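You operate a simulated robot arm through the tools that you are given. There is no shell and no other tool.

You run a simulated robot arm. Do the job below in one go: nothing can be reset, and whatever is moved stays where it is left.

## Task
Empty the argon line, switch the welder off, then set 90 amps and wire speed 5.
Fine: at the panel of the tall welder cart; its cylinder valve is closed already: keep the argon test button down till the line is empty, while the welder is still on.

It is judged by the outcome, as a careful person would: the job done as asked, and still so three seconds after it is handed in. It fails if anything else is knocked over, pushed out of place, dropped, spilled or broken.

## Robot
A 7-joint arm with a fingered hand, fixed in place. Base frame: the origin is on the floor under the middle of its stand, x ahead of it, y to its left, z up. Lengths are in m, angles in rad, forces in N, time in s.
It reaches about 1.228 m from its shoulder. Its first joint turns from -2.007 to 2.007 rad. Payload 5 kg.
Tool frame: the origin (TCP) lies between the finger pads and is the grasp point; the fingertips stand 0.032 m ahead of it; z points along the fingers, y is the line along which they close. The gripper opens to 0.16 m; its body begins 0.089 m behind the TCP. The gripper is a hand of 4 fingers: y runs from the thumb to the fingers, the wrist lies at [0, 0, -0.267] in the tool frame.
Orientation is that of the tool frame in the base frame, as a unit quaternion [x, y, z, w]. With the fingers straight down and closing along the base's y, the tool's x points along the base's -x, its y along +y and its z along -z.

## Interface
- The arm moves only by the tool arm_command. Its argument "plan" is a list of rows, each an object of numbers (a shift or turn left out is 0): "dx", "dy", "dz": the shift along the base's x, y, z in mm; "ax", "ay", "az": the turn, a rotation vector about the base's x, y, z in degrees. In form: [{"dx": .., "dy": .., "dz": .., "ax": .., "ay": .., "az": ..}, ...]. A call has 1 to 20 rows; each row shifts and turns the commanded pose from where the row before left it. A row lasts 0.2 s, in which the tool goes at most 0.05 m and 0.15 rad; a call with a longer step from one row to the next is refused whole. Where a pose cannot be reached the arm comes as near as it can. A force on the tool above 40 N (or 10 N above the force at the start of the call, whichever is more), or a blocked arm, ends the call early, and 0.2 s more pass. In this call time passes only in rows, and 0.2 s behind the last. The reply holds the time, the measured pose of the TCP, the force on the tool along the base axes, the opening and the grip force, in the units named above and with some noise, with the torque about the TCP (base axes, N m) and any sound that the robot's microphone picked up.
- Cameras (640 x 400 px; columns grow to the right, rows downward): "scene" is fixed at [0.0485, 0.5014, 1.2537]; the picture's right is [-0.51, -0.86, 0.00], its down [-0.31, 0.18, -0.93] and it looks along [0.81, -0.47, -0.36] (base axes); focal length 339 px, centre (320, 200). "wrist" rides on the gripper at [0.08, -0.004, -0.114] in the tool frame; the picture's right is [0.05, 1.00, 0.00], its down [-0.82, 0.04, -0.58] and it looks along [-0.58, 0.03, 0.82] (tool axes); focal length 265 px, centre (320, 200). There is no depth. A picture from a camera that has moved, and an enlarged one, comes with that camera's place and axes in the base frame and with its lens.
- grab_frame(camera): a new picture of that camera. It takes no simulated time.
- lift_body(by): slides the trunk up (or, below 0, down) by that many m; the arm rides with it, the base frame stays. It gives what a move gives, with no picture.
- set_fingers(finger1, finger2, finger3, thumb_bend): sets how far each is bent, from 0 (flat) to 100 (curled in); at 30 the hand is open as for a grip, at 70 the pads meet at the TCP. One left out holds its place. A second passes; each finger stops where it meets its share of the squeeze, and holds until it gets a number again. It is the only way to open and close the hand. It gives what a move gives, with no picture; readings hold the bend of each and the force on the fingers (four entries, about 0 where the hand has none), thumb and palm.
- inspect(camera, box): a new picture of the part [left, top, right, bottom] of that camera's present view, enlarged. It takes no simulated time.
- sign_off(): hands the job in; it is judged then, once.

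Nothing tells you positions but the pictures and the camera data. Unless the task says otherwise, let go and move clear before handing in.

The tools are called as name(argument=value, ...) on one line, values as JSON. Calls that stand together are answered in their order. arm_command: Moves the arm, as the interface text tells. Its arguments: {"type":"object","properties":{"plan":{"type":"array"}},"required":["plan"]} The other tools are called the same way: lift_body (by) moves the trunk up or down; set_fingers (finger1, finger2, finger3, thumb_bend) moves the fingers one by one; grab_frame (camera) takes a picture; inspect (camera, box) takes an enlarged picture of a part of a camera's view; sign_off () hands the job in.

At the start:

```text
time_s: 0.0
ee_pos: [0.5822, 0.2612, 1.0118]
orientation: [0.0, 1.0, 0.0, 0.001]
wrist_force: [-0.7, 0.2, 1.1]
ft_torque: [-0.02, -0.01, -0.01]
gripper_width: 0.1595
gripper_force: 0.0
shape: jaw
bend: [30.0, 30.0, 30.0, 30.0]
finger forces: [0.0, 0.1, 0.0, 0.0, 0.0, 0.0]
trunk travel left (down, up): [-0.45, 0.54]
```

scene: 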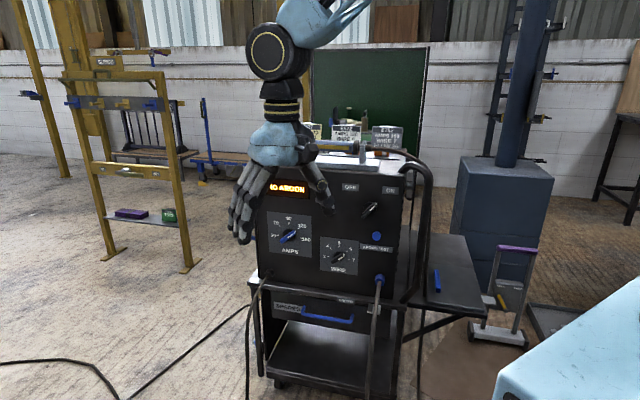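
wrist: 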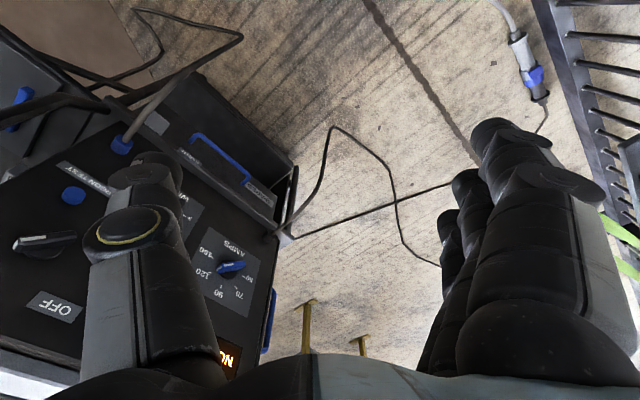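

I see the welder cart's panel ahead of the robot with an amps knob, a wire knob, an on/off switch, a blue argon test button and a lit display. I'll take closer pictures before moving.

inspect(camera="scene", box=[240, 160, 420, 290])

inspect(camera="scene", box=[240, 110, 440, 200])

inspect(camera="wrist", box=[0, 100, 320, 400])

```text
3.08 times, centred on (330, 225) of scene
camera zoom: at [0.0485, 0.5014, 1.2537], right [-0.51, -0.86, 0.0], down [-0.31, 0.18, -0.93], along [0.81, -0.47, -0.36], focal length 1043 px, centre (289, 123)
```

zoom: 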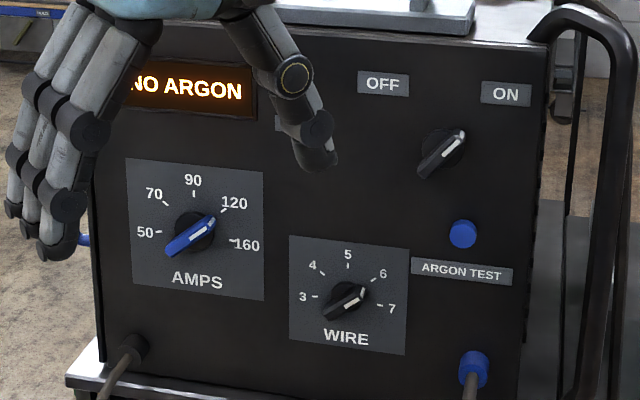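

```text
3.20 times, centred on (340, 155) of scene
camera zoom: at [0.0485, 0.5014, 1.2537], right [-0.51, -0.86, 0.0], down [-0.31, 0.18, -0.93], along [0.81, -0.47, -0.36], focal length 1085 px, centre (256, 344)
```

zoom: 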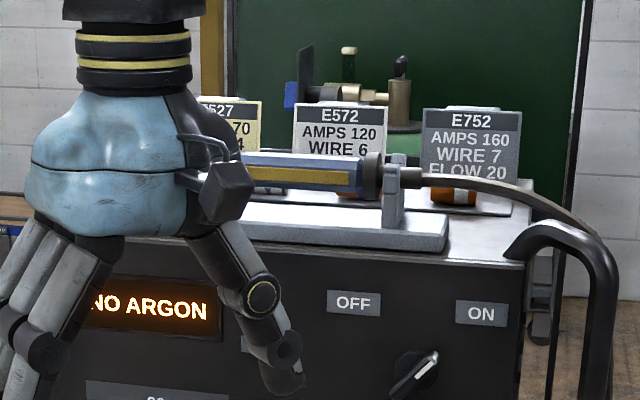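

```text
1.33 times, centred on (160, 250) of wrist
camera zoom: at [0.5028, 0.2571, 1.1257], right [-0.05, 1.0, 0.0], down [0.82, 0.04, 0.58], along [0.58, 0.03, -0.82], focal length 354 px, centre (533, 133)
```

zoom: 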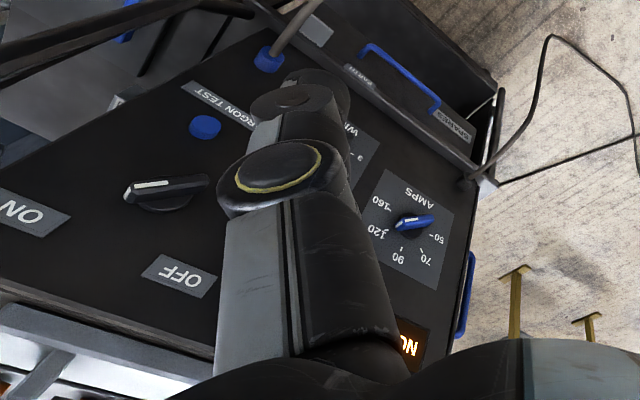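

The panel is roughly vertical and faces the robot obliquely, with the argon button near (0.75, -0.11, 0.79) and the switch pointing to ON. I'll turn the hand in place, well in front of the panel, so the fingers point at it.

arm_command(plan=[{"az": -8.16, "dx": -10, "dy": 5}, {"az": -8.16, "dx": -10, "dy": 5}, {"az": -8.16, "dx": -10, "dy": 5}, {"az": -8.16}, {"az": -8.16}, {"ax": -5.34, "ay": -6.19}, {"ax": -5.34, "ay": -6.19}, {"ax": -5.34, "ay": -6.19}, {"ax": -5.34, "ay": -6.19}, {"ax": -5.34, "ay": -6.19}, {"ax": -5.34, "ay": -6.19}, {"ax": -5.34, "ay": -6.19}, {"ax": -5.34, "ay": -6.19}, {"ax": -5.34, "ay": -6.19}, {"ax": -5.34, "ay": -6.19}, {"ax": -5.34, "ay": -6.19}])

```text
time_s: 3.4
ee_pos: [0.5531, 0.2772, 1.0132]
orientation: [0.245, 0.662, -0.247, 0.664]
wrist_force: [0.1, -0.1, -0.2]
ft_torque: [0.0, -0.02, 0.03]
gripper_width: 0.1602
gripper_force: 0.0
shape: jaw
bend: [30.0, 30.0, 30.0, 30.0]
finger forces: [0.0, 0.0, 0.0, 0.0, 0.0, 0.1]
trunk travel left (down, up): [-0.45, 0.54]
```

The hand reached the turned pose with no contact. I'll check both cameras to see the panel from here.

grab_frame(camera="wrist")

grab_frame(camera="scene")

```text
taken
camera wrist: at [0.4646, 0.3479, 0.9324], right [0.65, 0.76, -0.05], down [-0.41, 0.41, 0.81], along [0.64, -0.51, 0.58], focal length 265 px, centre (320, 200)
```

wrist: 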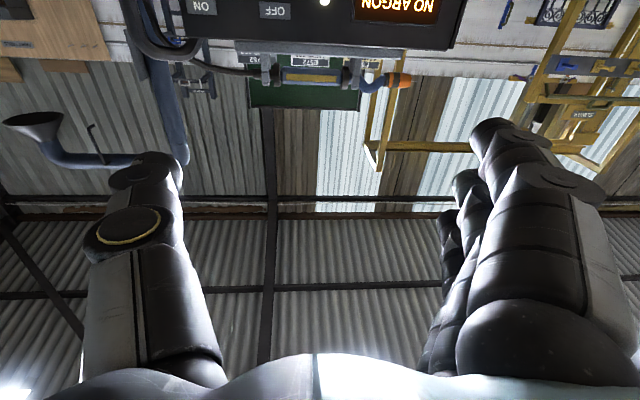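

```text
taken
```

scene: 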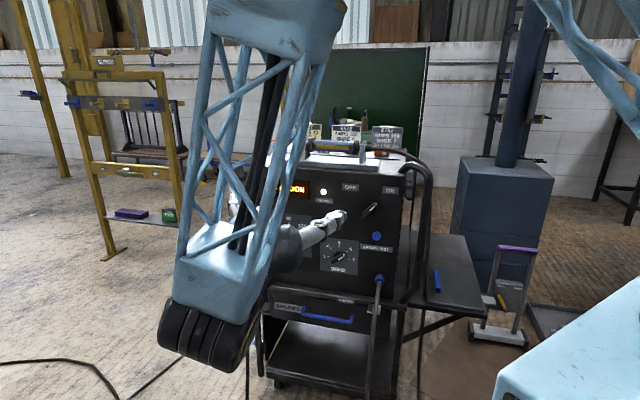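

The hand now points at the panel and nothing is near it. I'll take a close look at the display and lamp, and lower the trunk so the wrist camera sees the panel.

inspect(camera="scene", box=[260, 160, 420, 290])

lift_body(by=-0.25)

grab_frame(camera="wrist")

grab_frame(camera="scene")

```text
3.08 times, centred on (340, 225) of scene
camera zoom: at [0.0485, 0.5014, 1.2537], right [-0.51, -0.86, 0.0], down [-0.31, 0.18, -0.93], along [0.81, -0.47, -0.36], focal length 1043 px, centre (258, 123)
```

zoom: 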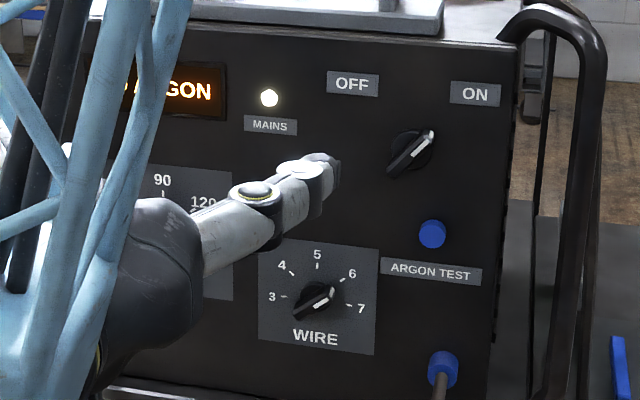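

```text
time_s: 6.0
ee_pos: [0.552, 0.2772, 0.763]
orientation: [0.246, 0.663, -0.247, 0.662]
wrist_force: [0.4, -0.7, -1.0]
ft_torque: [0.0, 0.01, -0.02]
gripper_width: 0.16
gripper_force: 0.0
shape: jaw
bend: [30.0, 30.0, 30.0, 30.0]
finger forces: [0.1, 0.0, 0.1, 0.1, 0.1, 0.1]
trunk travel left (down, up): [-0.2, 0.79]
```

```text
taken
camera wrist: at [0.4643, 0.3478, 0.6826], right [0.65, 0.76, -0.05], down [-0.41, 0.41, 0.82], along [0.64, -0.51, 0.58], focal length 265 px, centre (320, 200)
```

wrist: 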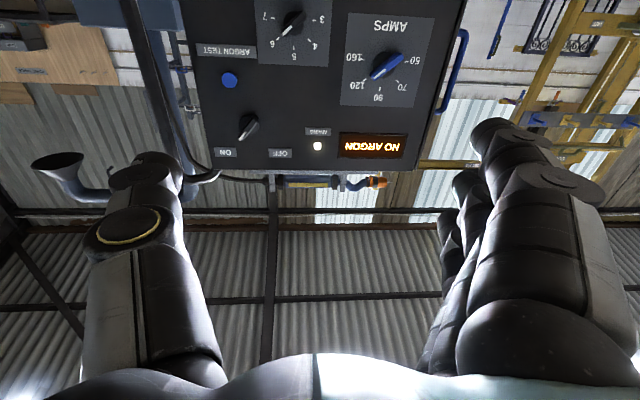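

```text
taken
```

scene: 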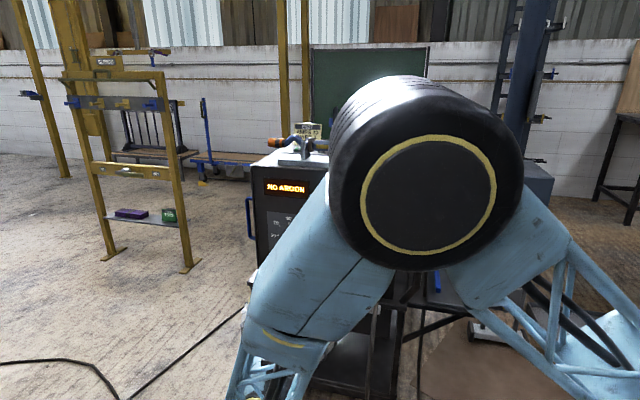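

The elbow now hides the panel from the scene camera, but the wrist camera sees it all. I'll enlarge the wrist view to fix where the controls are.

inspect(camera="wrist", box=[190, 0, 470, 175])

inspect(camera="wrist", box=[200, 60, 340, 160])

```text
2.29 times, centred on (330, 88) of wrist
camera zoom: at [0.4643, 0.3478, 0.6826], right [0.65, 0.76, -0.05], down [-0.41, 0.41, 0.82], along [0.64, -0.51, 0.58], focal length 607 px, centre (297, 457)
```

zoom: 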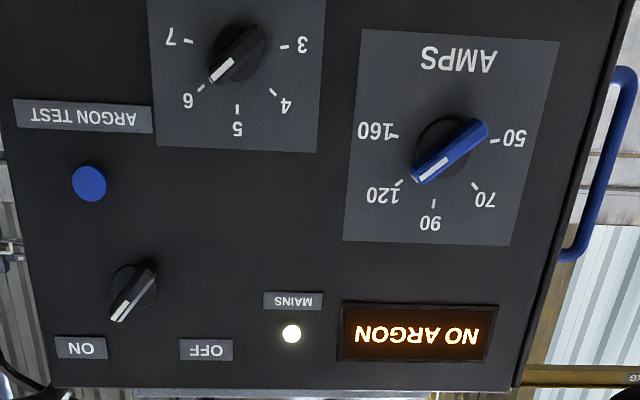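

```text
4.00 times, centred on (270, 110) of wrist
camera zoom: at [0.4643, 0.3478, 0.6826], right [0.65, 0.76, -0.05], down [-0.41, 0.41, 0.82], along [0.64, -0.51, 0.58], focal length 1062 px, centre (520, 560)
```

zoom: 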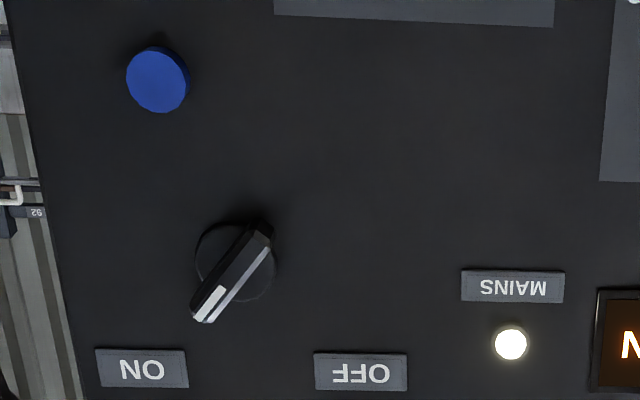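

From the two views, the panel plane is vertical with its normal at about 45° between −x and +y, and the button is at about (0.746, −0.103, 0.790). I'll square the hand to the panel and try a closed-finger poking shape in free air.

arm_command(plan=[{"az": -4.2}])

set_fingers(finger1=100, finger2=70, finger3=100, thumb_bend=70)

grab_frame(camera="wrist")

```text
time_s: 6.4
ee_pos: [0.5527, 0.2769, 0.7633]
orientation: [0.27, 0.654, -0.27, 0.654]
wrist_force: [-0.2, -0.8, 0.2]
ft_torque: [0.0, 0.03, 0.02]
gripper_width: 0.16
gripper_force: 0.0
shape: jaw
bend: [30.0, 30.0, 30.0, 30.0]
finger forces: [0.0, 0.0, 0.1, 0.1, 0.0, 0.0]
trunk travel left (down, up): [-0.2, 0.79]
```

```text
time_s: 7.4
ee_pos: [0.5525, 0.2774, 0.7635]
orientation: [0.27, 0.654, -0.27, 0.653]
wrist_force: [0.0, -0.1, 0.5]
ft_torque: [0.0, -0.02, -0.01]
gripper_width: 0.0503
gripper_force: 0.0
shape: fingers
bend: [100.0, 70.0, 100.0, 70.0]
finger forces: [0.0, 0.1, 0.0, 0.1, 0.1, 0.0]
trunk travel left (down, up): [-0.2, 0.79]
```

```text
taken
camera wrist: at [0.4702, 0.3542, 0.6827], right [0.71, 0.71, -0.05], down [-0.38, 0.44, 0.82], along [0.6, -0.56, 0.58], focal length 265 px, centre (320, 200)
```

wrist: 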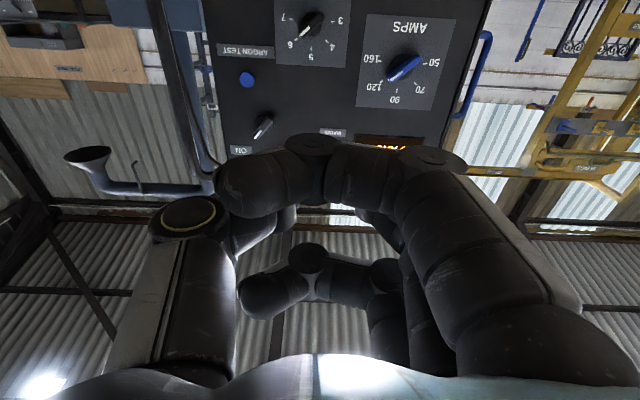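

The outer fingers curl across the view, hiding the middle finger. I'll try a different shape with all four at 70 and compare.

set_fingers(finger1=70, finger2=70, finger3=70, thumb_bend=70)

grab_frame(camera="wrist")

grab_frame(camera="scene")

```text
time_s: 8.4
ee_pos: [0.5527, 0.276, 0.763]
orientation: [0.27, 0.654, -0.271, 0.653]
wrist_force: [-0.1, 0.4, -0.1]
ft_torque: [0.01, 0.0, 0.0]
gripper_width: 0.0234
gripper_force: 0.0
shape: fingers
bend: [70.0, 70.0, 70.0, 70.0]
finger forces: [0.1, 0.1, 0.0, 0.0, 0.0, 0.0]
trunk travel left (down, up): [-0.2, 0.79]
```

```text
taken
camera wrist: at [0.4702, 0.3542, 0.6827], right [0.71, 0.71, -0.05], down [-0.38, 0.44, 0.82], along [0.6, -0.56, 0.58], focal length 265 px, centre (320, 200)
```

wrist: 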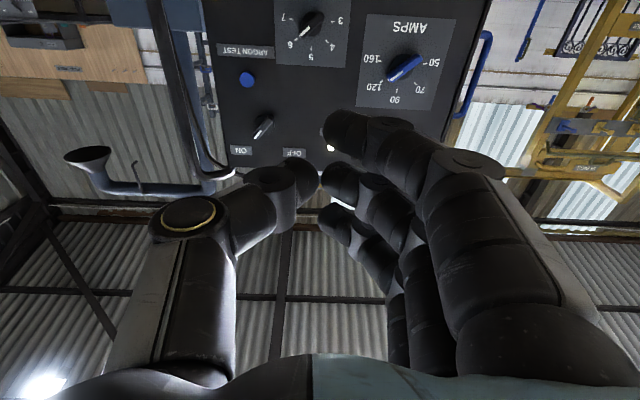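

```text
taken
```

scene: 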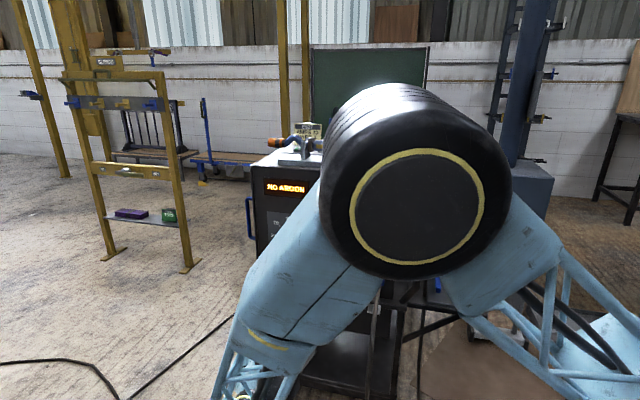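

The closed tips sit where expected, about 32 mm ahead of the grasp point. I'll curl the outer fingers back and move to a standoff 12 cm off the panel, in line with the argon button.

set_fingers(finger1=100, finger2=73, finger3=100, thumb_bend=73)

arm_command(plan=[{"dx": 14.4, "dy": -37.6, "dz": 3.4}, {"dx": 14.4, "dy": -37.6, "dz": 3.4}, {"dx": 14.4, "dy": -37.6, "dz": 3.4}, {"dx": 14.4, "dy": -37.6, "dz": 3.4}, {"dx": 14.4, "dy": -37.6, "dz": 3.4}, {"dx": 14.4, "dy": -37.6, "dz": 3.4}, {"dx": 14.4, "dy": -37.6, "dz": 3.4}, {"dx": 14.4, "dy": -37.6, "dz": 3.2}])

grab_frame(camera="wrist")

grab_frame(camera="scene")

```text
time_s: 9.4
ee_pos: [0.5524, 0.2774, 0.7627]
orientation: [0.27, 0.654, -0.27, 0.653]
wrist_force: [0.3, -0.1, 0.5]
ft_torque: [-0.02, -0.02, -0.01]
gripper_width: 0.0498
gripper_force: 0.1
shape: fingers
bend: [100.0, 72.0, 100.0, 72.0]
finger forces: [0.0, 0.0, 0.0, 0.0, 0.1, 0.0]
trunk travel left (down, up): [-0.2, 0.79]
```

```text
time_s: 11.2
ee_pos: [0.67, -0.0249, 0.7924]
orientation: [0.269, 0.654, -0.27, 0.653]
wrist_force: [-0.4, 1.1, 0.0]
ft_torque: [-0.01, 0.0, -0.02]
gripper_width: 0.05
gripper_force: 0.0
shape: fingers
bend: [100.0, 72.0, 100.0, 72.0]
finger forces: [0.1, 0.0, 0.0, 0.1, 0.1, 0.1]
trunk travel left (down, up): [-0.2, 0.79]
```

```text
taken
camera wrist: at [0.587, 0.0524, 0.7116], right [0.71, 0.71, -0.05], down [-0.38, 0.44, 0.82], along [0.6, -0.56, 0.58], focal length 265 px, centre (320, 200)
```

wrist: 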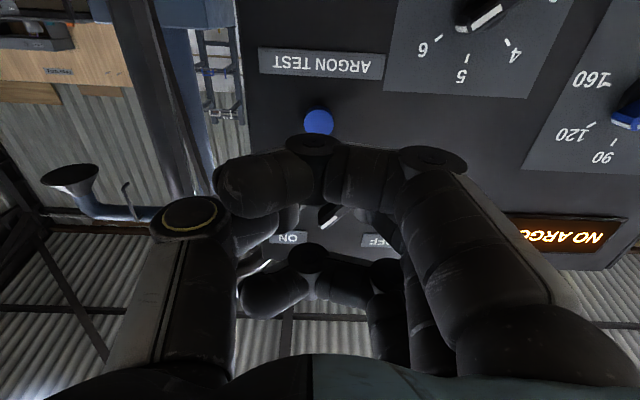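

```text
taken
```

scene: 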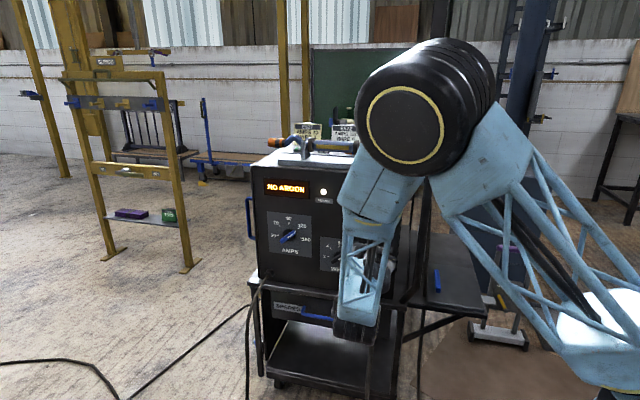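

The button sits right in line with the fingertips, and the display and mains lamp are visible in the scene view. I'll close most of the gap to it.

arm_command(plan=[{"dx": 13, "dy": -16, "dz": -2}, {"dx": 14, "dy": -15, "dz": -2}, {"dx": 14, "dy": -14}])

grab_frame(camera="wrist")

```text
time_s: 12.0
ee_pos: [0.7079, -0.0702, 0.7859]
orientation: [0.271, 0.654, -0.271, 0.653]
wrist_force: [-0.6, 0.1, -1.0]
ft_torque: [0.01, 0.05, -0.02]
gripper_width: 0.0496
gripper_force: 0.1
shape: fingers
bend: [100.0, 72.0, 100.0, 72.0]
finger forces: [0.1, 0.0, 0.1, 0.0, 0.0, 0.0]
trunk travel left (down, up): [-0.2, 0.79]
```

```text
taken
camera wrist: at [0.6246, 0.008, 0.7054], right [0.71, 0.71, -0.05], down [-0.38, 0.44, 0.82], along [0.6, -0.56, 0.58], focal length 265 px, centre (320, 200)
```

wrist: 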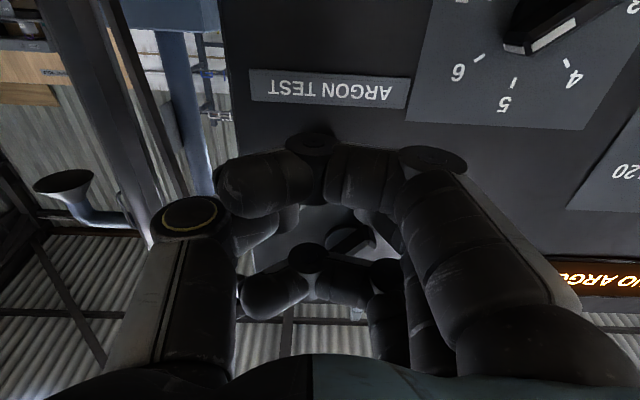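

The tips are about 27 mm from the panel face and aligned with the button. I'll creep in with small steps and watch force and sound.

arm_command(plan=[{"dx": 4, "dy": -1, "dz": 1}, {"dx": 4, "dy": -1, "dz": 1}, {"dx": 2.1, "dy": -2.1}, {"dx": 1.4, "dy": -1.4}])

```text
time_s: 13.0
ee_pos: [0.7198, -0.0748, 0.7877]
orientation: [0.269, 0.654, -0.27, 0.653]
wrist_force: [-1.0, 0.6, 0.2]
ft_torque: [0.03, 0.0, 0.01]
gripper_width: 0.0498
gripper_force: 0.1
shape: fingers
bend: [100.0, 72.0, 100.0, 72.0]
finger forces: [0.0, 0.0, 0.0, 0.1, 0.1, 0.1]
trunk travel left (down, up): [-0.2, 0.79]
```

No clear contact yet; the tips are about 15 mm off the panel. I'll keep creeping in with 2 mm steps.

arm_command(plan=[{"dx": 1.0, "dy": -1.8}, {"dx": 1.0, "dy": -1.8}, {"dx": 1.4, "dy": -1.4}])

```text
time_s: 13.8
ee_pos: [0.723, -0.0793, 0.7881]
orientation: [0.269, 0.654, -0.27, 0.653]
wrist_force: [0.3, -0.5, -0.5]
ft_torque: [0.02, 0.0, 0.02]
gripper_width: 0.0496
gripper_force: 0.0
shape: fingers
bend: [100.0, 72.0, 100.0, 72.0]
finger forces: [0.0, 0.1, 0.0, 0.1, 0.0, 0.1]
trunk travel left (down, up): [-0.2, 0.79]
```

Still free. I'll continue inward in 2 mm steps.

arm_command(plan=[{"dx": 1.4, "dy": -1.4}, {"dx": 1.4, "dy": -1.4}, {"dx": 1.4, "dy": -1.4}])

grab_frame(camera="wrist")

```text
time_s: 14.6
ee_pos: [0.7276, -0.0836, 0.7872]
orientation: [0.27, 0.654, -0.271, 0.653]
wrist_force: [-2.4, 2.0, 0.8]
ft_torque: [0.03, 0.01, -0.03]
gripper_width: 0.0497
gripper_force: 0.1
shape: fingers
bend: [100.0, 72.0, 100.0, 72.0]
finger forces: [0.0, 0.1, 0.0, 0.0, 0.0, 0.0]
trunk travel left (down, up): [-0.2, 0.79]
heard: click
```

```text
taken
camera wrist: at [0.645, -0.0064, 0.7067], right [0.71, 0.71, -0.05], down [-0.38, 0.44, 0.82], along [0.6, -0.56, 0.58], focal length 265 px, centre (320, 200)
```

wrist: 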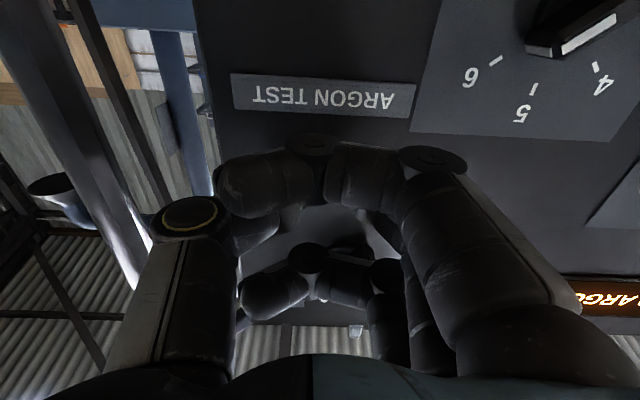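

I heard a click with about 3 N on the tips, so the button is down. I'll press one more millimetre and hold, listening for the gas.

arm_command(plan=[{"dx": 0.7, "dy": -0.7}, {"dx": 0}, {"dx": 0}, {"dx": 0}, {"dx": 0}])

inspect(camera="scene", box=[240, 160, 400, 280])

```text
time_s: 15.8
ee_pos: [0.7287, -0.0832, 0.7877]
orientation: [0.27, 0.654, -0.271, 0.653]
wrist_force: [-3.3, 2.1, -1.1]
ft_torque: [0.0, 0.03, -0.02]
gripper_width: 0.0498
gripper_force: 0.1
shape: fingers
bend: [100.0, 72.0, 100.0, 72.0]
finger forces: [0.0, 0.0, 0.1, 0.0, 0.0, 0.0]
trunk travel left (down, up): [-0.2, 0.79]
```

```text
3.33 times, centred on (320, 220) of scene
camera zoom: at [0.0485, 0.5014, 1.2537], right [-0.51, -0.86, 0.0], down [-0.31, 0.18, -0.93], along [0.81, -0.47, -0.36], focal length 1130 px, centre (320, 133)
```

zoom: 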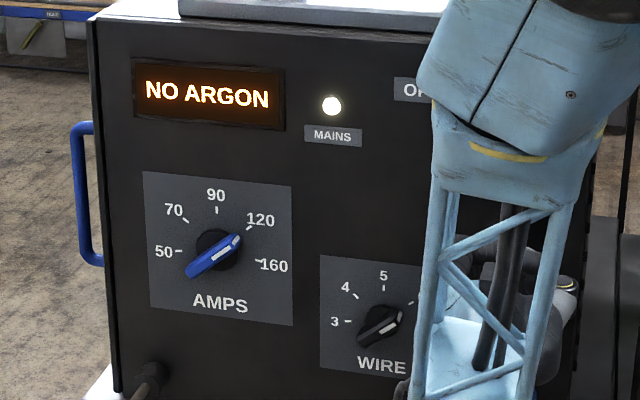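

The display still reads NO ARGON and no hiss is reported. I'll press slightly deeper in 1 mm steps to see whether the button has more travel.

arm_command(plan=[{"dx": 0.7, "dy": -0.7}, {"dx": 0}])

arm_command(plan=[{"dx": 0.7, "dy": -0.7}, {"dx": 0}])

```text
time_s: 16.4
ee_pos: [0.7289, -0.0835, 0.7882]
orientation: [0.269, 0.654, -0.27, 0.653]
wrist_force: [-3.7, 3.6, -2.5]
ft_torque: [0.03, 0.0, -0.04]
gripper_width: 0.0496
gripper_force: 0.1
shape: fingers
bend: [100.0, 72.0, 100.0, 72.0]
finger forces: [0.0, 0.0, 0.1, 0.1, 0.1, 0.0]
trunk travel left (down, up): [-0.2, 0.79]
```

```text
time_s: 17.0
ee_pos: [0.7287, -0.085, 0.7874]
orientation: [0.269, 0.655, -0.27, 0.653]
wrist_force: [-11.2, 6.5, -1.1]
ft_torque: [0.02, 0.01, -0.25]
gripper_width: 0.0493
gripper_force: 8.8
shape: fingers
bend: [100.0, 72.0, 100.0, 72.0]
finger forces: [0.0, 0.0, 0.0, 0.2, 17.6, 0.0]
trunk travel left (down, up): [-0.2, 0.79]
```

The force rose to about 13 N with the button at its stop, so it is fully down. I'll hold it and watch the display.

arm_command(plan=[{"dx": -0.3, "dy": 0.3}, {"dx": 0}, {"dx": 0}, {"dx": 0}, {"dx": 0}, {"dx": 0}, {"dx": 0}, {"dx": 0}, {"dx": 0}, {"dx": 0}])

grab_frame(camera="scene")

grab_frame(camera="wrist")

```text
time_s: 19.2
ee_pos: [0.7296, -0.0853, 0.7876]
orientation: [0.27, 0.654, -0.271, 0.653]
wrist_force: [-10.8, 6.1, -2.6]
ft_torque: [0.09, 0.02, -0.23]
gripper_width: 0.0492
gripper_force: 8.2
shape: fingers
bend: [100.0, 72.0, 100.0, 72.0]
finger forces: [0.0, 0.1, 0.1, 0.1, 16.9, 0.0]
trunk travel left (down, up): [-0.2, 0.79]
```

```text
taken
```

scene: 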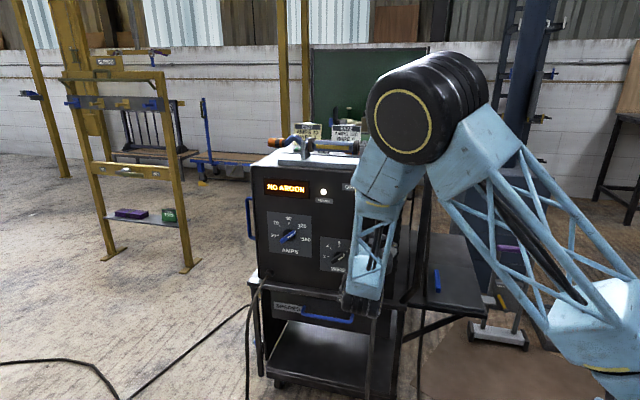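

```text
taken
camera wrist: at [0.6466, -0.0076, 0.7077], right [0.71, 0.71, -0.05], down [-0.38, 0.44, 0.82], along [0.6, -0.56, 0.58], focal length 265 px, centre (320, 200)
```

wrist: 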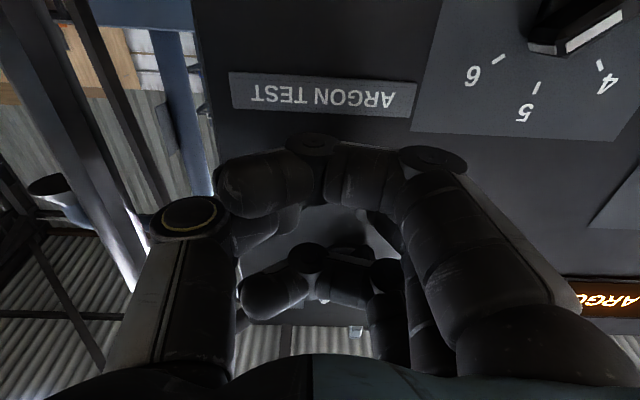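

The button is held at its stop. I'll look for any gauge or flow indicator that shows whether the line is emptying.

inspect(camera="scene", box=[240, 90, 380, 180])

inspect(camera="scene", box=[240, 160, 380, 260])

inspect(camera="wrist", box=[200, 60, 460, 340])

```text
4.44 times, centred on (310, 135) of scene
camera zoom: at [0.0485, 0.5014, 1.2537], right [-0.51, -0.86, 0.0], down [-0.31, 0.18, -0.93], along [0.81, -0.47, -0.36], focal length 1507 px, centre (364, 489)
```

zoom: 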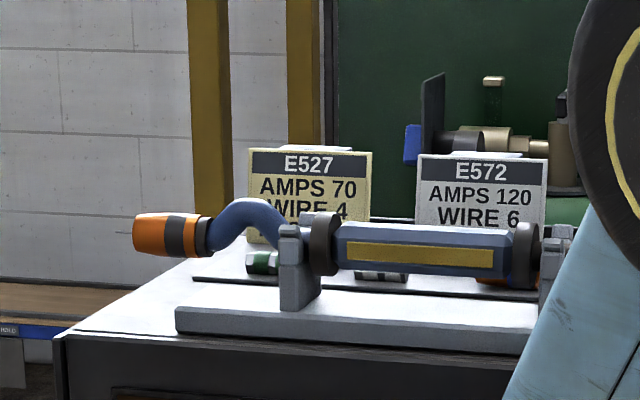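

```text
4.00 times, centred on (310, 210) of scene
camera zoom: at [0.0485, 0.5014, 1.2537], right [-0.51, -0.86, 0.0], down [-0.31, 0.18, -0.93], along [0.81, -0.47, -0.36], focal length 1356 px, centre (360, 160)
```

zoom: 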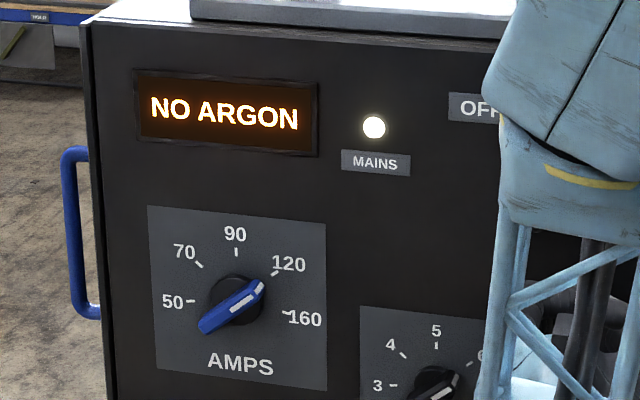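

```text
1.43 times, centred on (330, 200) of wrist
camera zoom: at [0.6466, -0.0076, 0.7077], right [0.71, 0.71, -0.05], down [-0.38, 0.44, 0.82], along [0.6, -0.56, 0.58], focal length 379 px, centre (306, 200)
```

zoom: 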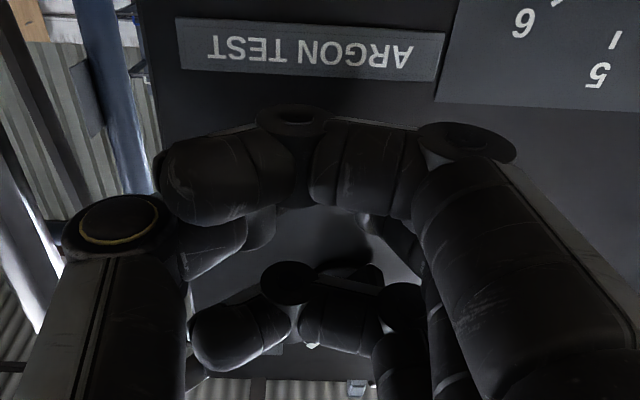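

There's a regulator with a flow tube on the back of the cart, partly in view. I'll zoom in on it and keep holding.

inspect(camera="scene", box=[325, 95, 375, 130])

arm_command(plan=[{"dx": 0}, {"dx": 0}, {"dx": 0}, {"dx": 0}, {"dx": 0}, {"dx": 0}, {"dx": 0}, {"dx": 0}, {"dx": 0}, {"dx": 0}, {"dx": 0}, {"dx": 0}, {"dx": 0}, {"dx": 0}, {"dx": 0}, {"dx": 0}, {"dx": 0}, {"dx": 0}, {"dx": 0}, {"dx": 0}])

inspect(camera="scene", box=[325, 95, 375, 130])

inspect(camera="scene", box=[240, 160, 380, 260])

```text
11.43 times, centred on (350, 112) of scene
camera zoom: at [0.0485, 0.5014, 1.2537], right [-0.51, -0.86, 0.0], down [-0.31, 0.18, -0.93], along [0.81, -0.47, -0.36], focal length 3874 px, centre (-23, 1200)
```

zoom: 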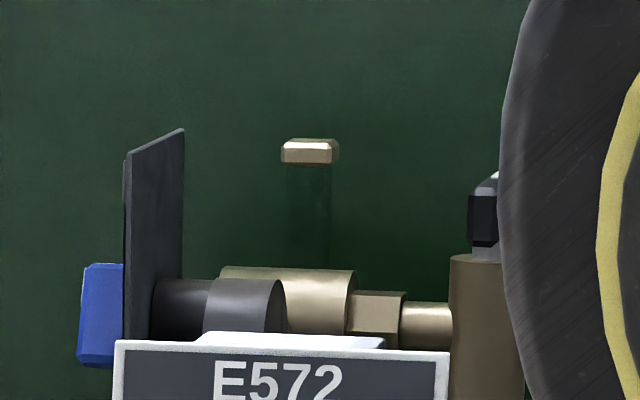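

```text
time_s: 23.4
ee_pos: [0.7302, -0.0846, 0.789]
orientation: [0.27, 0.654, -0.27, 0.653]
wrist_force: [-10.1, 6.1, -2.6]
ft_torque: [0.08, 0.03, -0.17]
gripper_width: 0.0492
gripper_force: 7.3
shape: fingers
bend: [100.0, 72.0, 100.0, 72.0]
finger forces: [0.0, 0.1, 0.0, 0.0, 15.2, 0.1]
trunk travel left (down, up): [-0.2, 0.79]
```

```text
11.43 times, centred on (350, 112) of scene
camera zoom: at [0.0485, 0.5014, 1.2537], right [-0.51, -0.86, 0.0], down [-0.31, 0.18, -0.93], along [0.81, -0.47, -0.36], focal length 3874 px, centre (-23, 1200)
```

zoom: 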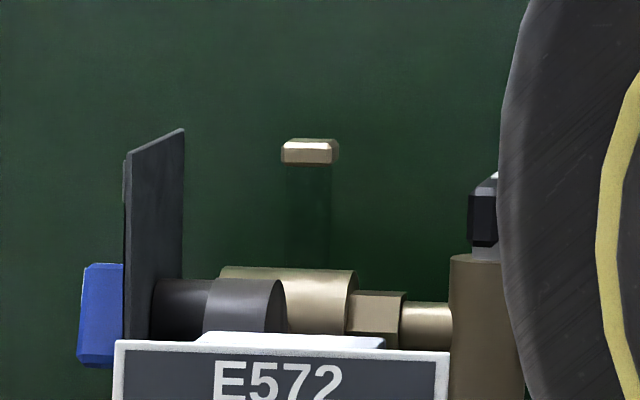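

```text
4.00 times, centred on (310, 210) of scene
camera zoom: at [0.0485, 0.5014, 1.2537], right [-0.51, -0.86, 0.0], down [-0.31, 0.18, -0.93], along [0.81, -0.47, -0.36], focal length 1356 px, centre (360, 160)
```

zoom: 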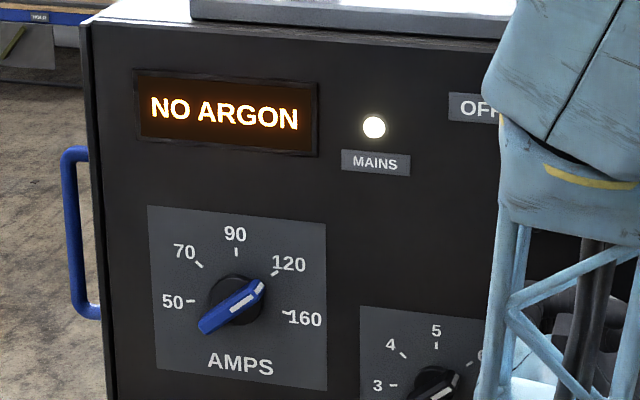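

No sound or display change while held, so I'll keep it down a good while longer and check as I go.

arm_command(plan=[{"dx": 0}, {"dx": 0}, {"dx": 0}, {"dx": 0}, {"dx": 0}, {"dx": 0}, {"dx": 0}, {"dx": 0}, {"dx": 0}, {"dx": 0}, {"dx": 0}, {"dx": 0}, {"dx": 0}, {"dx": 0}, {"dx": 0}, {"dx": 0}, {"dx": 0}, {"dx": 0}, {"dx": 0}, {"dx": 0}])

arm_command(plan=[{"dx": 0}, {"dx": 0}, {"dx": 0}, {"dx": 0}, {"dx": 0}, {"dx": 0}, {"dx": 0}, {"dx": 0}, {"dx": 0}, {"dx": 0}, {"dx": 0}, {"dx": 0}, {"dx": 0}, {"dx": 0}, {"dx": 0}, {"dx": 0}, {"dx": 0}, {"dx": 0}, {"dx": 0}, {"dx": 0}])

arm_command(plan=[{"dx": 0}, {"dx": 0}, {"dx": 0}, {"dx": 0}, {"dx": 0}, {"dx": 0}, {"dx": 0}, {"dx": 0}, {"dx": 0}, {"dx": 0}, {"dx": 0}, {"dx": 0}, {"dx": 0}, {"dx": 0}, {"dx": 0}, {"dx": 0}, {"dx": 0}, {"dx": 0}, {"dx": 0}, {"dx": 0}])

grab_frame(camera="scene")

```text
time_s: 27.6
ee_pos: [0.7292, -0.0855, 0.7883]
orientation: [0.269, 0.654, -0.27, 0.653]
wrist_force: [-8.9, 5.0, -2.3]
ft_torque: [0.05, 0.01, -0.23]
gripper_width: 0.0492
gripper_force: 7.1
shape: fingers
bend: [100.0, 72.0, 100.0, 72.0]
finger forces: [0.0, 0.1, 0.0, 0.0, 13.9, 0.1]
trunk travel left (down, up): [-0.2, 0.79]
```

```text
time_s: 31.8
ee_pos: [0.7296, -0.0849, 0.7889]
orientation: [0.269, 0.654, -0.27, 0.653]
wrist_force: [-10.2, 7.0, -1.7]
ft_torque: [0.0, 0.02, -0.19]
gripper_width: 0.0494
gripper_force: 8.0
shape: fingers
bend: [100.0, 72.0, 100.0, 73.0]
finger forces: [0.0, 0.1, 0.0, 0.1, 16.1, 0.0]
trunk travel left (down, up): [-0.2, 0.79]
```

```text
time_s: 36.0
ee_pos: [0.7301, -0.085, 0.7881]
orientation: [0.27, 0.654, -0.271, 0.653]
wrist_force: [-9.5, 7.1, -1.5]
ft_torque: [0.03, 0.02, -0.17]
gripper_width: 0.049
gripper_force: 8.2
shape: fingers
bend: [100.0, 72.0, 100.0, 73.0]
finger forces: [0.0, 0.0, 0.0, 0.0, 15.9, 0.0]
trunk travel left (down, up): [-0.2, 0.79]
```

```text
taken
```

scene: 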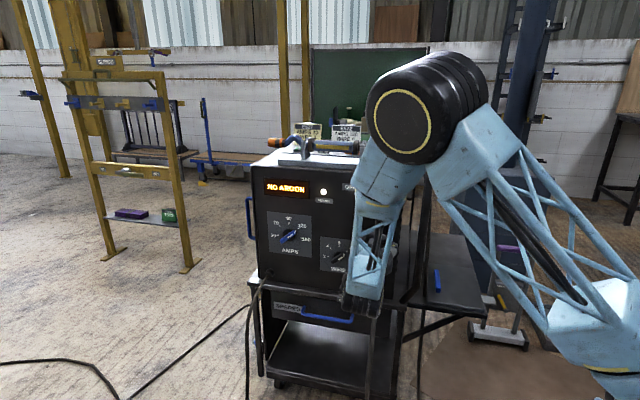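

About 21 s held so far with everything steady. Holding longer does no harm with the cylinder closed, so I'll keep it down for another stretch.

arm_command(plan=[{"dx": 0}, {"dx": 0}, {"dx": 0}, {"dx": 0}, {"dx": 0}, {"dx": 0}, {"dx": 0}, {"dx": 0}, {"dx": 0}, {"dx": 0}, {"dx": 0}, {"dx": 0}, {"dx": 0}, {"dx": 0}, {"dx": 0}, {"dx": 0}, {"dx": 0}, {"dx": 0}, {"dx": 0}, {"dx": 0}])

arm_command(plan=[{"dx": 0}, {"dx": 0}, {"dx": 0}, {"dx": 0}, {"dx": 0}, {"dx": 0}, {"dx": 0}, {"dx": 0}, {"dx": 0}, {"dx": 0}, {"dx": 0}, {"dx": 0}, {"dx": 0}, {"dx": 0}, {"dx": 0}, {"dx": 0}, {"dx": 0}, {"dx": 0}, {"dx": 0}, {"dx": 0}])

arm_command(plan=[{"dx": 0}, {"dx": 0}, {"dx": 0}, {"dx": 0}, {"dx": 0}, {"dx": 0}, {"dx": 0}, {"dx": 0}, {"dx": 0}, {"dx": 0}, {"dx": 0}, {"dx": 0}, {"dx": 0}, {"dx": 0}, {"dx": 0}, {"dx": 0}, {"dx": 0}, {"dx": 0}, {"dx": 0}, {"dx": 0}])

inspect(camera="scene", box=[240, 160, 380, 260])

```text
time_s: 40.2
ee_pos: [0.7299, -0.0844, 0.7875]
orientation: [0.27, 0.654, -0.271, 0.653]
wrist_force: [-8.1, 6.4, -1.7]
ft_torque: [0.03, -0.03, -0.14]
gripper_width: 0.0489
gripper_force: 7.7
shape: fingers
bend: [100.0, 72.0, 100.0, 73.0]
finger forces: [0.0, 0.0, 0.0, 0.1, 15.1, 0.0]
trunk travel left (down, up): [-0.2, 0.79]
```

```text
time_s: 44.4
ee_pos: [0.7297, -0.0862, 0.7882]
orientation: [0.269, 0.655, -0.271, 0.652]
wrist_force: [-8.6, 6.4, -1.6]
ft_torque: [0.01, 0.01, -0.16]
gripper_width: 0.0492
gripper_force: 7.2
shape: fingers
bend: [100.0, 72.0, 100.0, 73.0]
finger forces: [0.0, 0.1, 0.0, 0.0, 14.5, 0.0]
trunk travel left (down, up): [-0.2, 0.79]
```

```text
time_s: 48.6
ee_pos: [0.7296, -0.0856, 0.7881]
orientation: [0.27, 0.654, -0.271, 0.653]
wrist_force: [-8.1, 6.9, -0.8]
ft_torque: [-0.01, -0.01, -0.11]
gripper_width: 0.0493
gripper_force: 6.5
shape: fingers
bend: [100.0, 72.0, 100.0, 73.0]
finger forces: [0.1, 0.0, 0.0, 0.0, 14.1, 0.1]
trunk travel left (down, up): [-0.2, 0.79]
```

```text
4.00 times, centred on (310, 210) of scene
camera zoom: at [0.0485, 0.5014, 1.2537], right [-0.51, -0.86, 0.0], down [-0.31, 0.18, -0.93], along [0.81, -0.47, -0.36], focal length 1356 px, centre (360, 160)
```

zoom: 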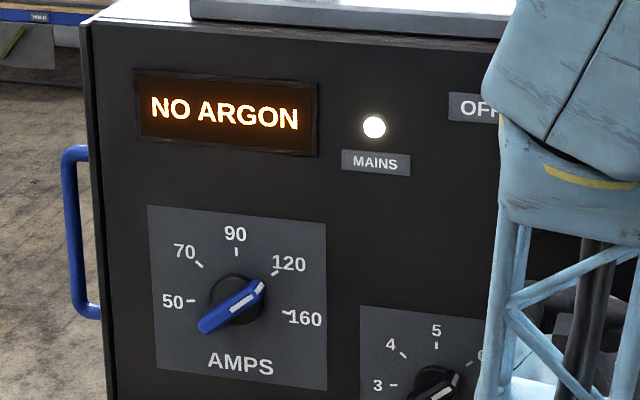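

The button has been down for about 34 s. I'll back straight off, check that the button springs out, and then look at the regulator before going on.

arm_command(plan=[{"dx": -5, "dy": 5}, {"dx": -10, "dy": 10}, {"dx": -20, "dy": 20}, {"dx": -30, "dy": 30}, {"dx": -30, "dy": 30}])

grab_frame(camera="wrist")

```text
time_s: 49.8
ee_pos: [0.6348, 0.0069, 0.7882]
orientation: [0.271, 0.654, -0.271, 0.653]
wrist_force: [0.5, -0.2, 0.3]
ft_torque: [0.0, -0.04, 0.01]
gripper_width: 0.0496
gripper_force: 0.0
shape: fingers
bend: [100.0, 72.0, 100.0, 72.0]
finger forces: [0.0, 0.1, 0.1, 0.0, 0.0, 0.1]
trunk travel left (down, up): [-0.2, 0.79]
```

```text
taken
camera wrist: at [0.552, 0.0857, 0.7076], right [0.71, 0.71, -0.05], down [-0.38, 0.44, 0.82], along [0.6, -0.56, 0.58], focal length 265 px, centre (320, 200)
```

wrist: 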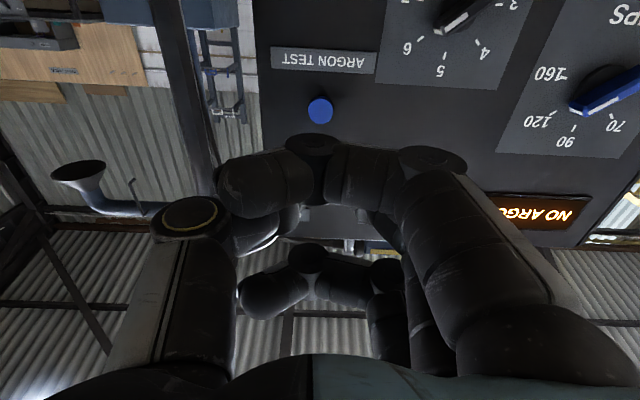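

The button is back out and the hand is clear. I'll open the fingers and raise the trunk to look over the cart at the regulator.

set_fingers(finger1=30, finger2=30, finger3=30, thumb_bend=30)

lift_body(by=0.3)

grab_frame(camera="wrist")

grab_frame(camera="scene")

```text
time_s: 50.8
ee_pos: [0.6344, 0.0084, 0.7872]
orientation: [0.271, 0.654, -0.271, 0.653]
wrist_force: [0.7, -0.6, 0.2]
ft_torque: [0.02, 0.0, -0.01]
gripper_width: 0.1697
gripper_force: 0.1
shape: fingers
bend: [30.0, 30.0, 30.0, 30.0]
finger forces: [0.0, 0.0, 0.0, 0.0, 0.0, 0.0]
trunk travel left (down, up): [-0.2, 0.79]
```

```text
time_s: 53.8
ee_pos: [0.6354, 0.0095, 1.0878]
orientation: [0.27, 0.654, -0.271, 0.652]
wrist_force: [0.0, -0.7, -0.1]
ft_torque: [0.01, -0.01, -0.02]
gripper_width: 0.1699
gripper_force: 0.2
shape: fingers
bend: [30.0, 30.0, 30.0, 30.0]
finger forces: [0.0, 0.1, 0.0, 0.0, 0.1, 0.1]
trunk travel left (down, up): [-0.5, 0.49]
```

```text
taken
camera wrist: at [0.5521, 0.0863, 1.0074], right [0.71, 0.71, -0.05], down [-0.38, 0.44, 0.82], along [0.6, -0.56, 0.58], focal length 265 px, centre (320, 200)
```

wrist: 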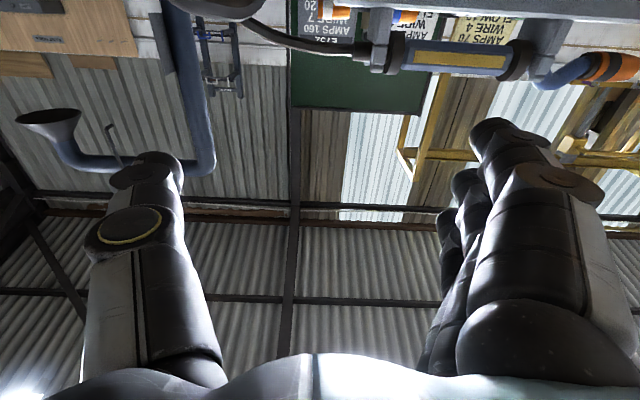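

```text
taken
```

scene: 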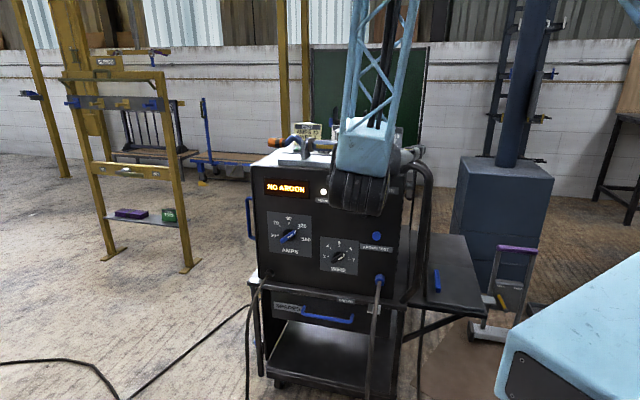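

The job cards hide the regulator from this height. I'll raise the trunk more and tip the hand down a bit to look over them.

lift_body(by=0.22)

arm_command(plan=[{"ax": 5.66, "ay": 5.66}, {"ax": 5.66, "ay": 5.66}, {"ax": 5.66, "ay": 5.66}, {"ax": 5.66, "ay": 5.66}])

grab_frame(camera="wrist")

```text
time_s: 56.1
ee_pos: [0.6357, 0.0096, 1.3087]
orientation: [0.271, 0.654, -0.271, 0.653]
wrist_force: [-0.6, 0.5, -0.1]
ft_torque: [0.01, 0.03, 0.01]
gripper_width: 0.1697
gripper_force: 0.1
shape: fingers
bend: [30.0, 30.0, 30.0, 30.0]
finger forces: [0.1, 0.0, 0.0, 0.0, 0.0, 0.1]
trunk travel left (down, up): [-0.72, 0.27]
```

```text
time_s: 57.1
ee_pos: [0.6341, 0.0096, 1.3078]
orientation: [0.334, 0.809, -0.184, 0.446]
wrist_force: [-0.8, -1.4, 0.3]
ft_torque: [0.01, -0.03, 0.03]
gripper_width: 0.1702
gripper_force: 0.0
shape: fingers
bend: [30.0, 30.0, 30.0, 30.0]
finger forces: [0.0, 0.0, 0.0, 0.1, 0.0, 0.0]
trunk travel left (down, up): [-0.72, 0.27]
```

```text
taken
camera wrist: at [0.5338, 0.1042, 1.3005], right [0.69, 0.73, -0.04], down [-0.01, 0.07, 1.0], along [0.73, -0.68, 0.05], focal length 265 px, centre (320, 200)
```

wrist: 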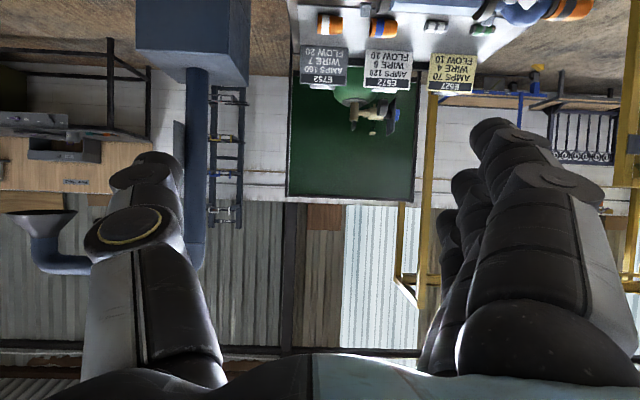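

The regulator on the green argon cylinder is now in view past the cards. I'll enlarge it.

inspect(camera="wrist", box=[320, 70, 430, 150])

inspect(camera="scene", box=[240, 90, 440, 280])

```text
5.00 times, centred on (375, 110) of wrist
camera zoom: at [0.5338, 0.1042, 1.3005], right [0.69, 0.73, -0.04], down [-0.01, 0.07, 1.0], along [0.73, -0.68, 0.05], focal length 1327 px, centre (45, 650)
```

zoom: 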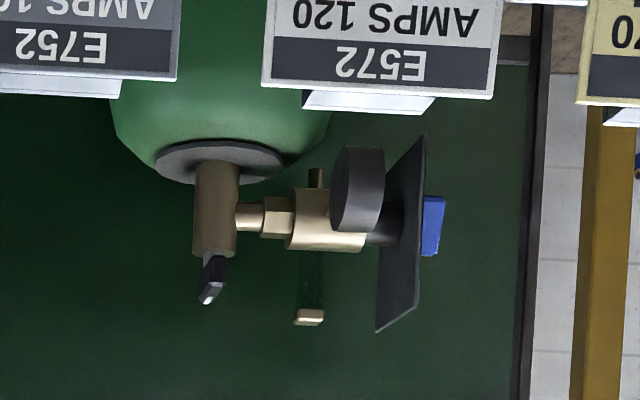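

```text
2.11 times, centred on (340, 185) of scene
camera zoom: at [0.0485, 0.5014, 1.2537], right [-0.51, -0.86, 0.0], down [-0.31, 0.18, -0.93], along [0.81, -0.47, -0.36], focal length 714 px, centre (278, 232)
```

zoom: 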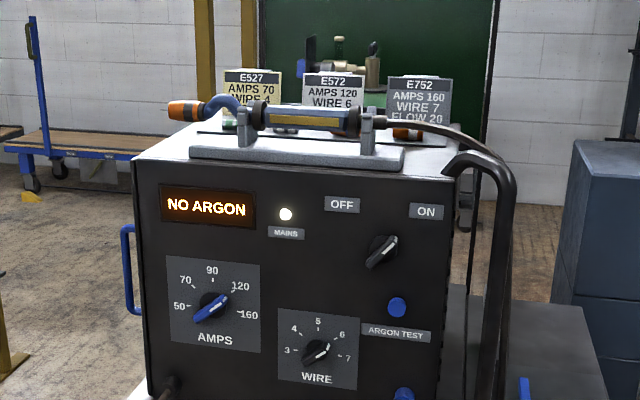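

The regulator shows a gauge body, a flow tube and a blue flow knob with its plate. I'll enlarge it further to see the float and gauge.

inspect(camera="wrist", box=[370, 90, 400, 140])

inspect(camera="scene", box=[325, 90, 385, 130])

```text
8.00 times, centred on (385, 115) of wrist
camera zoom: at [0.5338, 0.1042, 1.3005], right [0.69, 0.73, -0.04], down [-0.01, 0.07, 1.0], along [0.73, -0.68, 0.05], focal length 2123 px, centre (-200, 880)
```

zoom: 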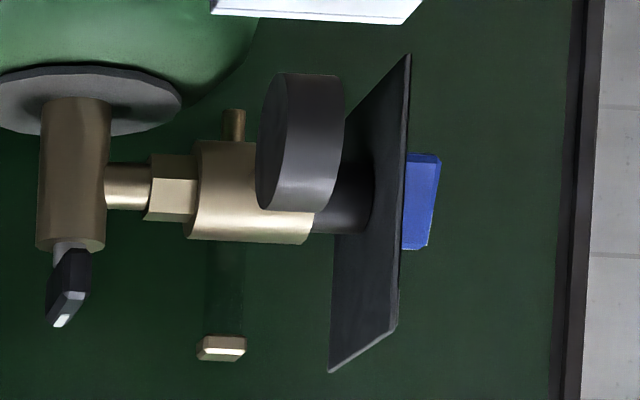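

```text
10.00 times, centred on (355, 110) of scene
camera zoom: at [0.0485, 0.5014, 1.2537], right [-0.51, -0.86, 0.0], down [-0.31, 0.18, -0.93], along [0.81, -0.47, -0.36], focal length 3390 px, centre (-30, 1100)
```

zoom: 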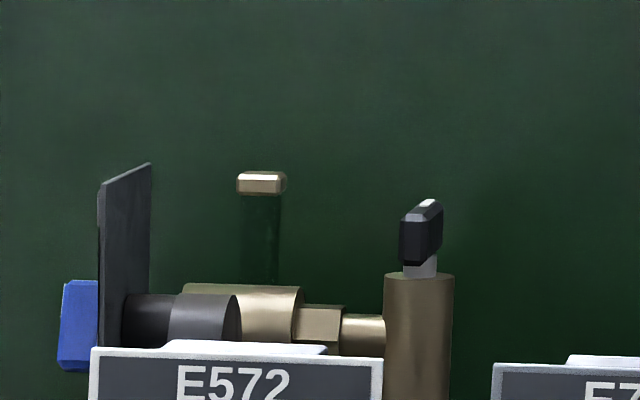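

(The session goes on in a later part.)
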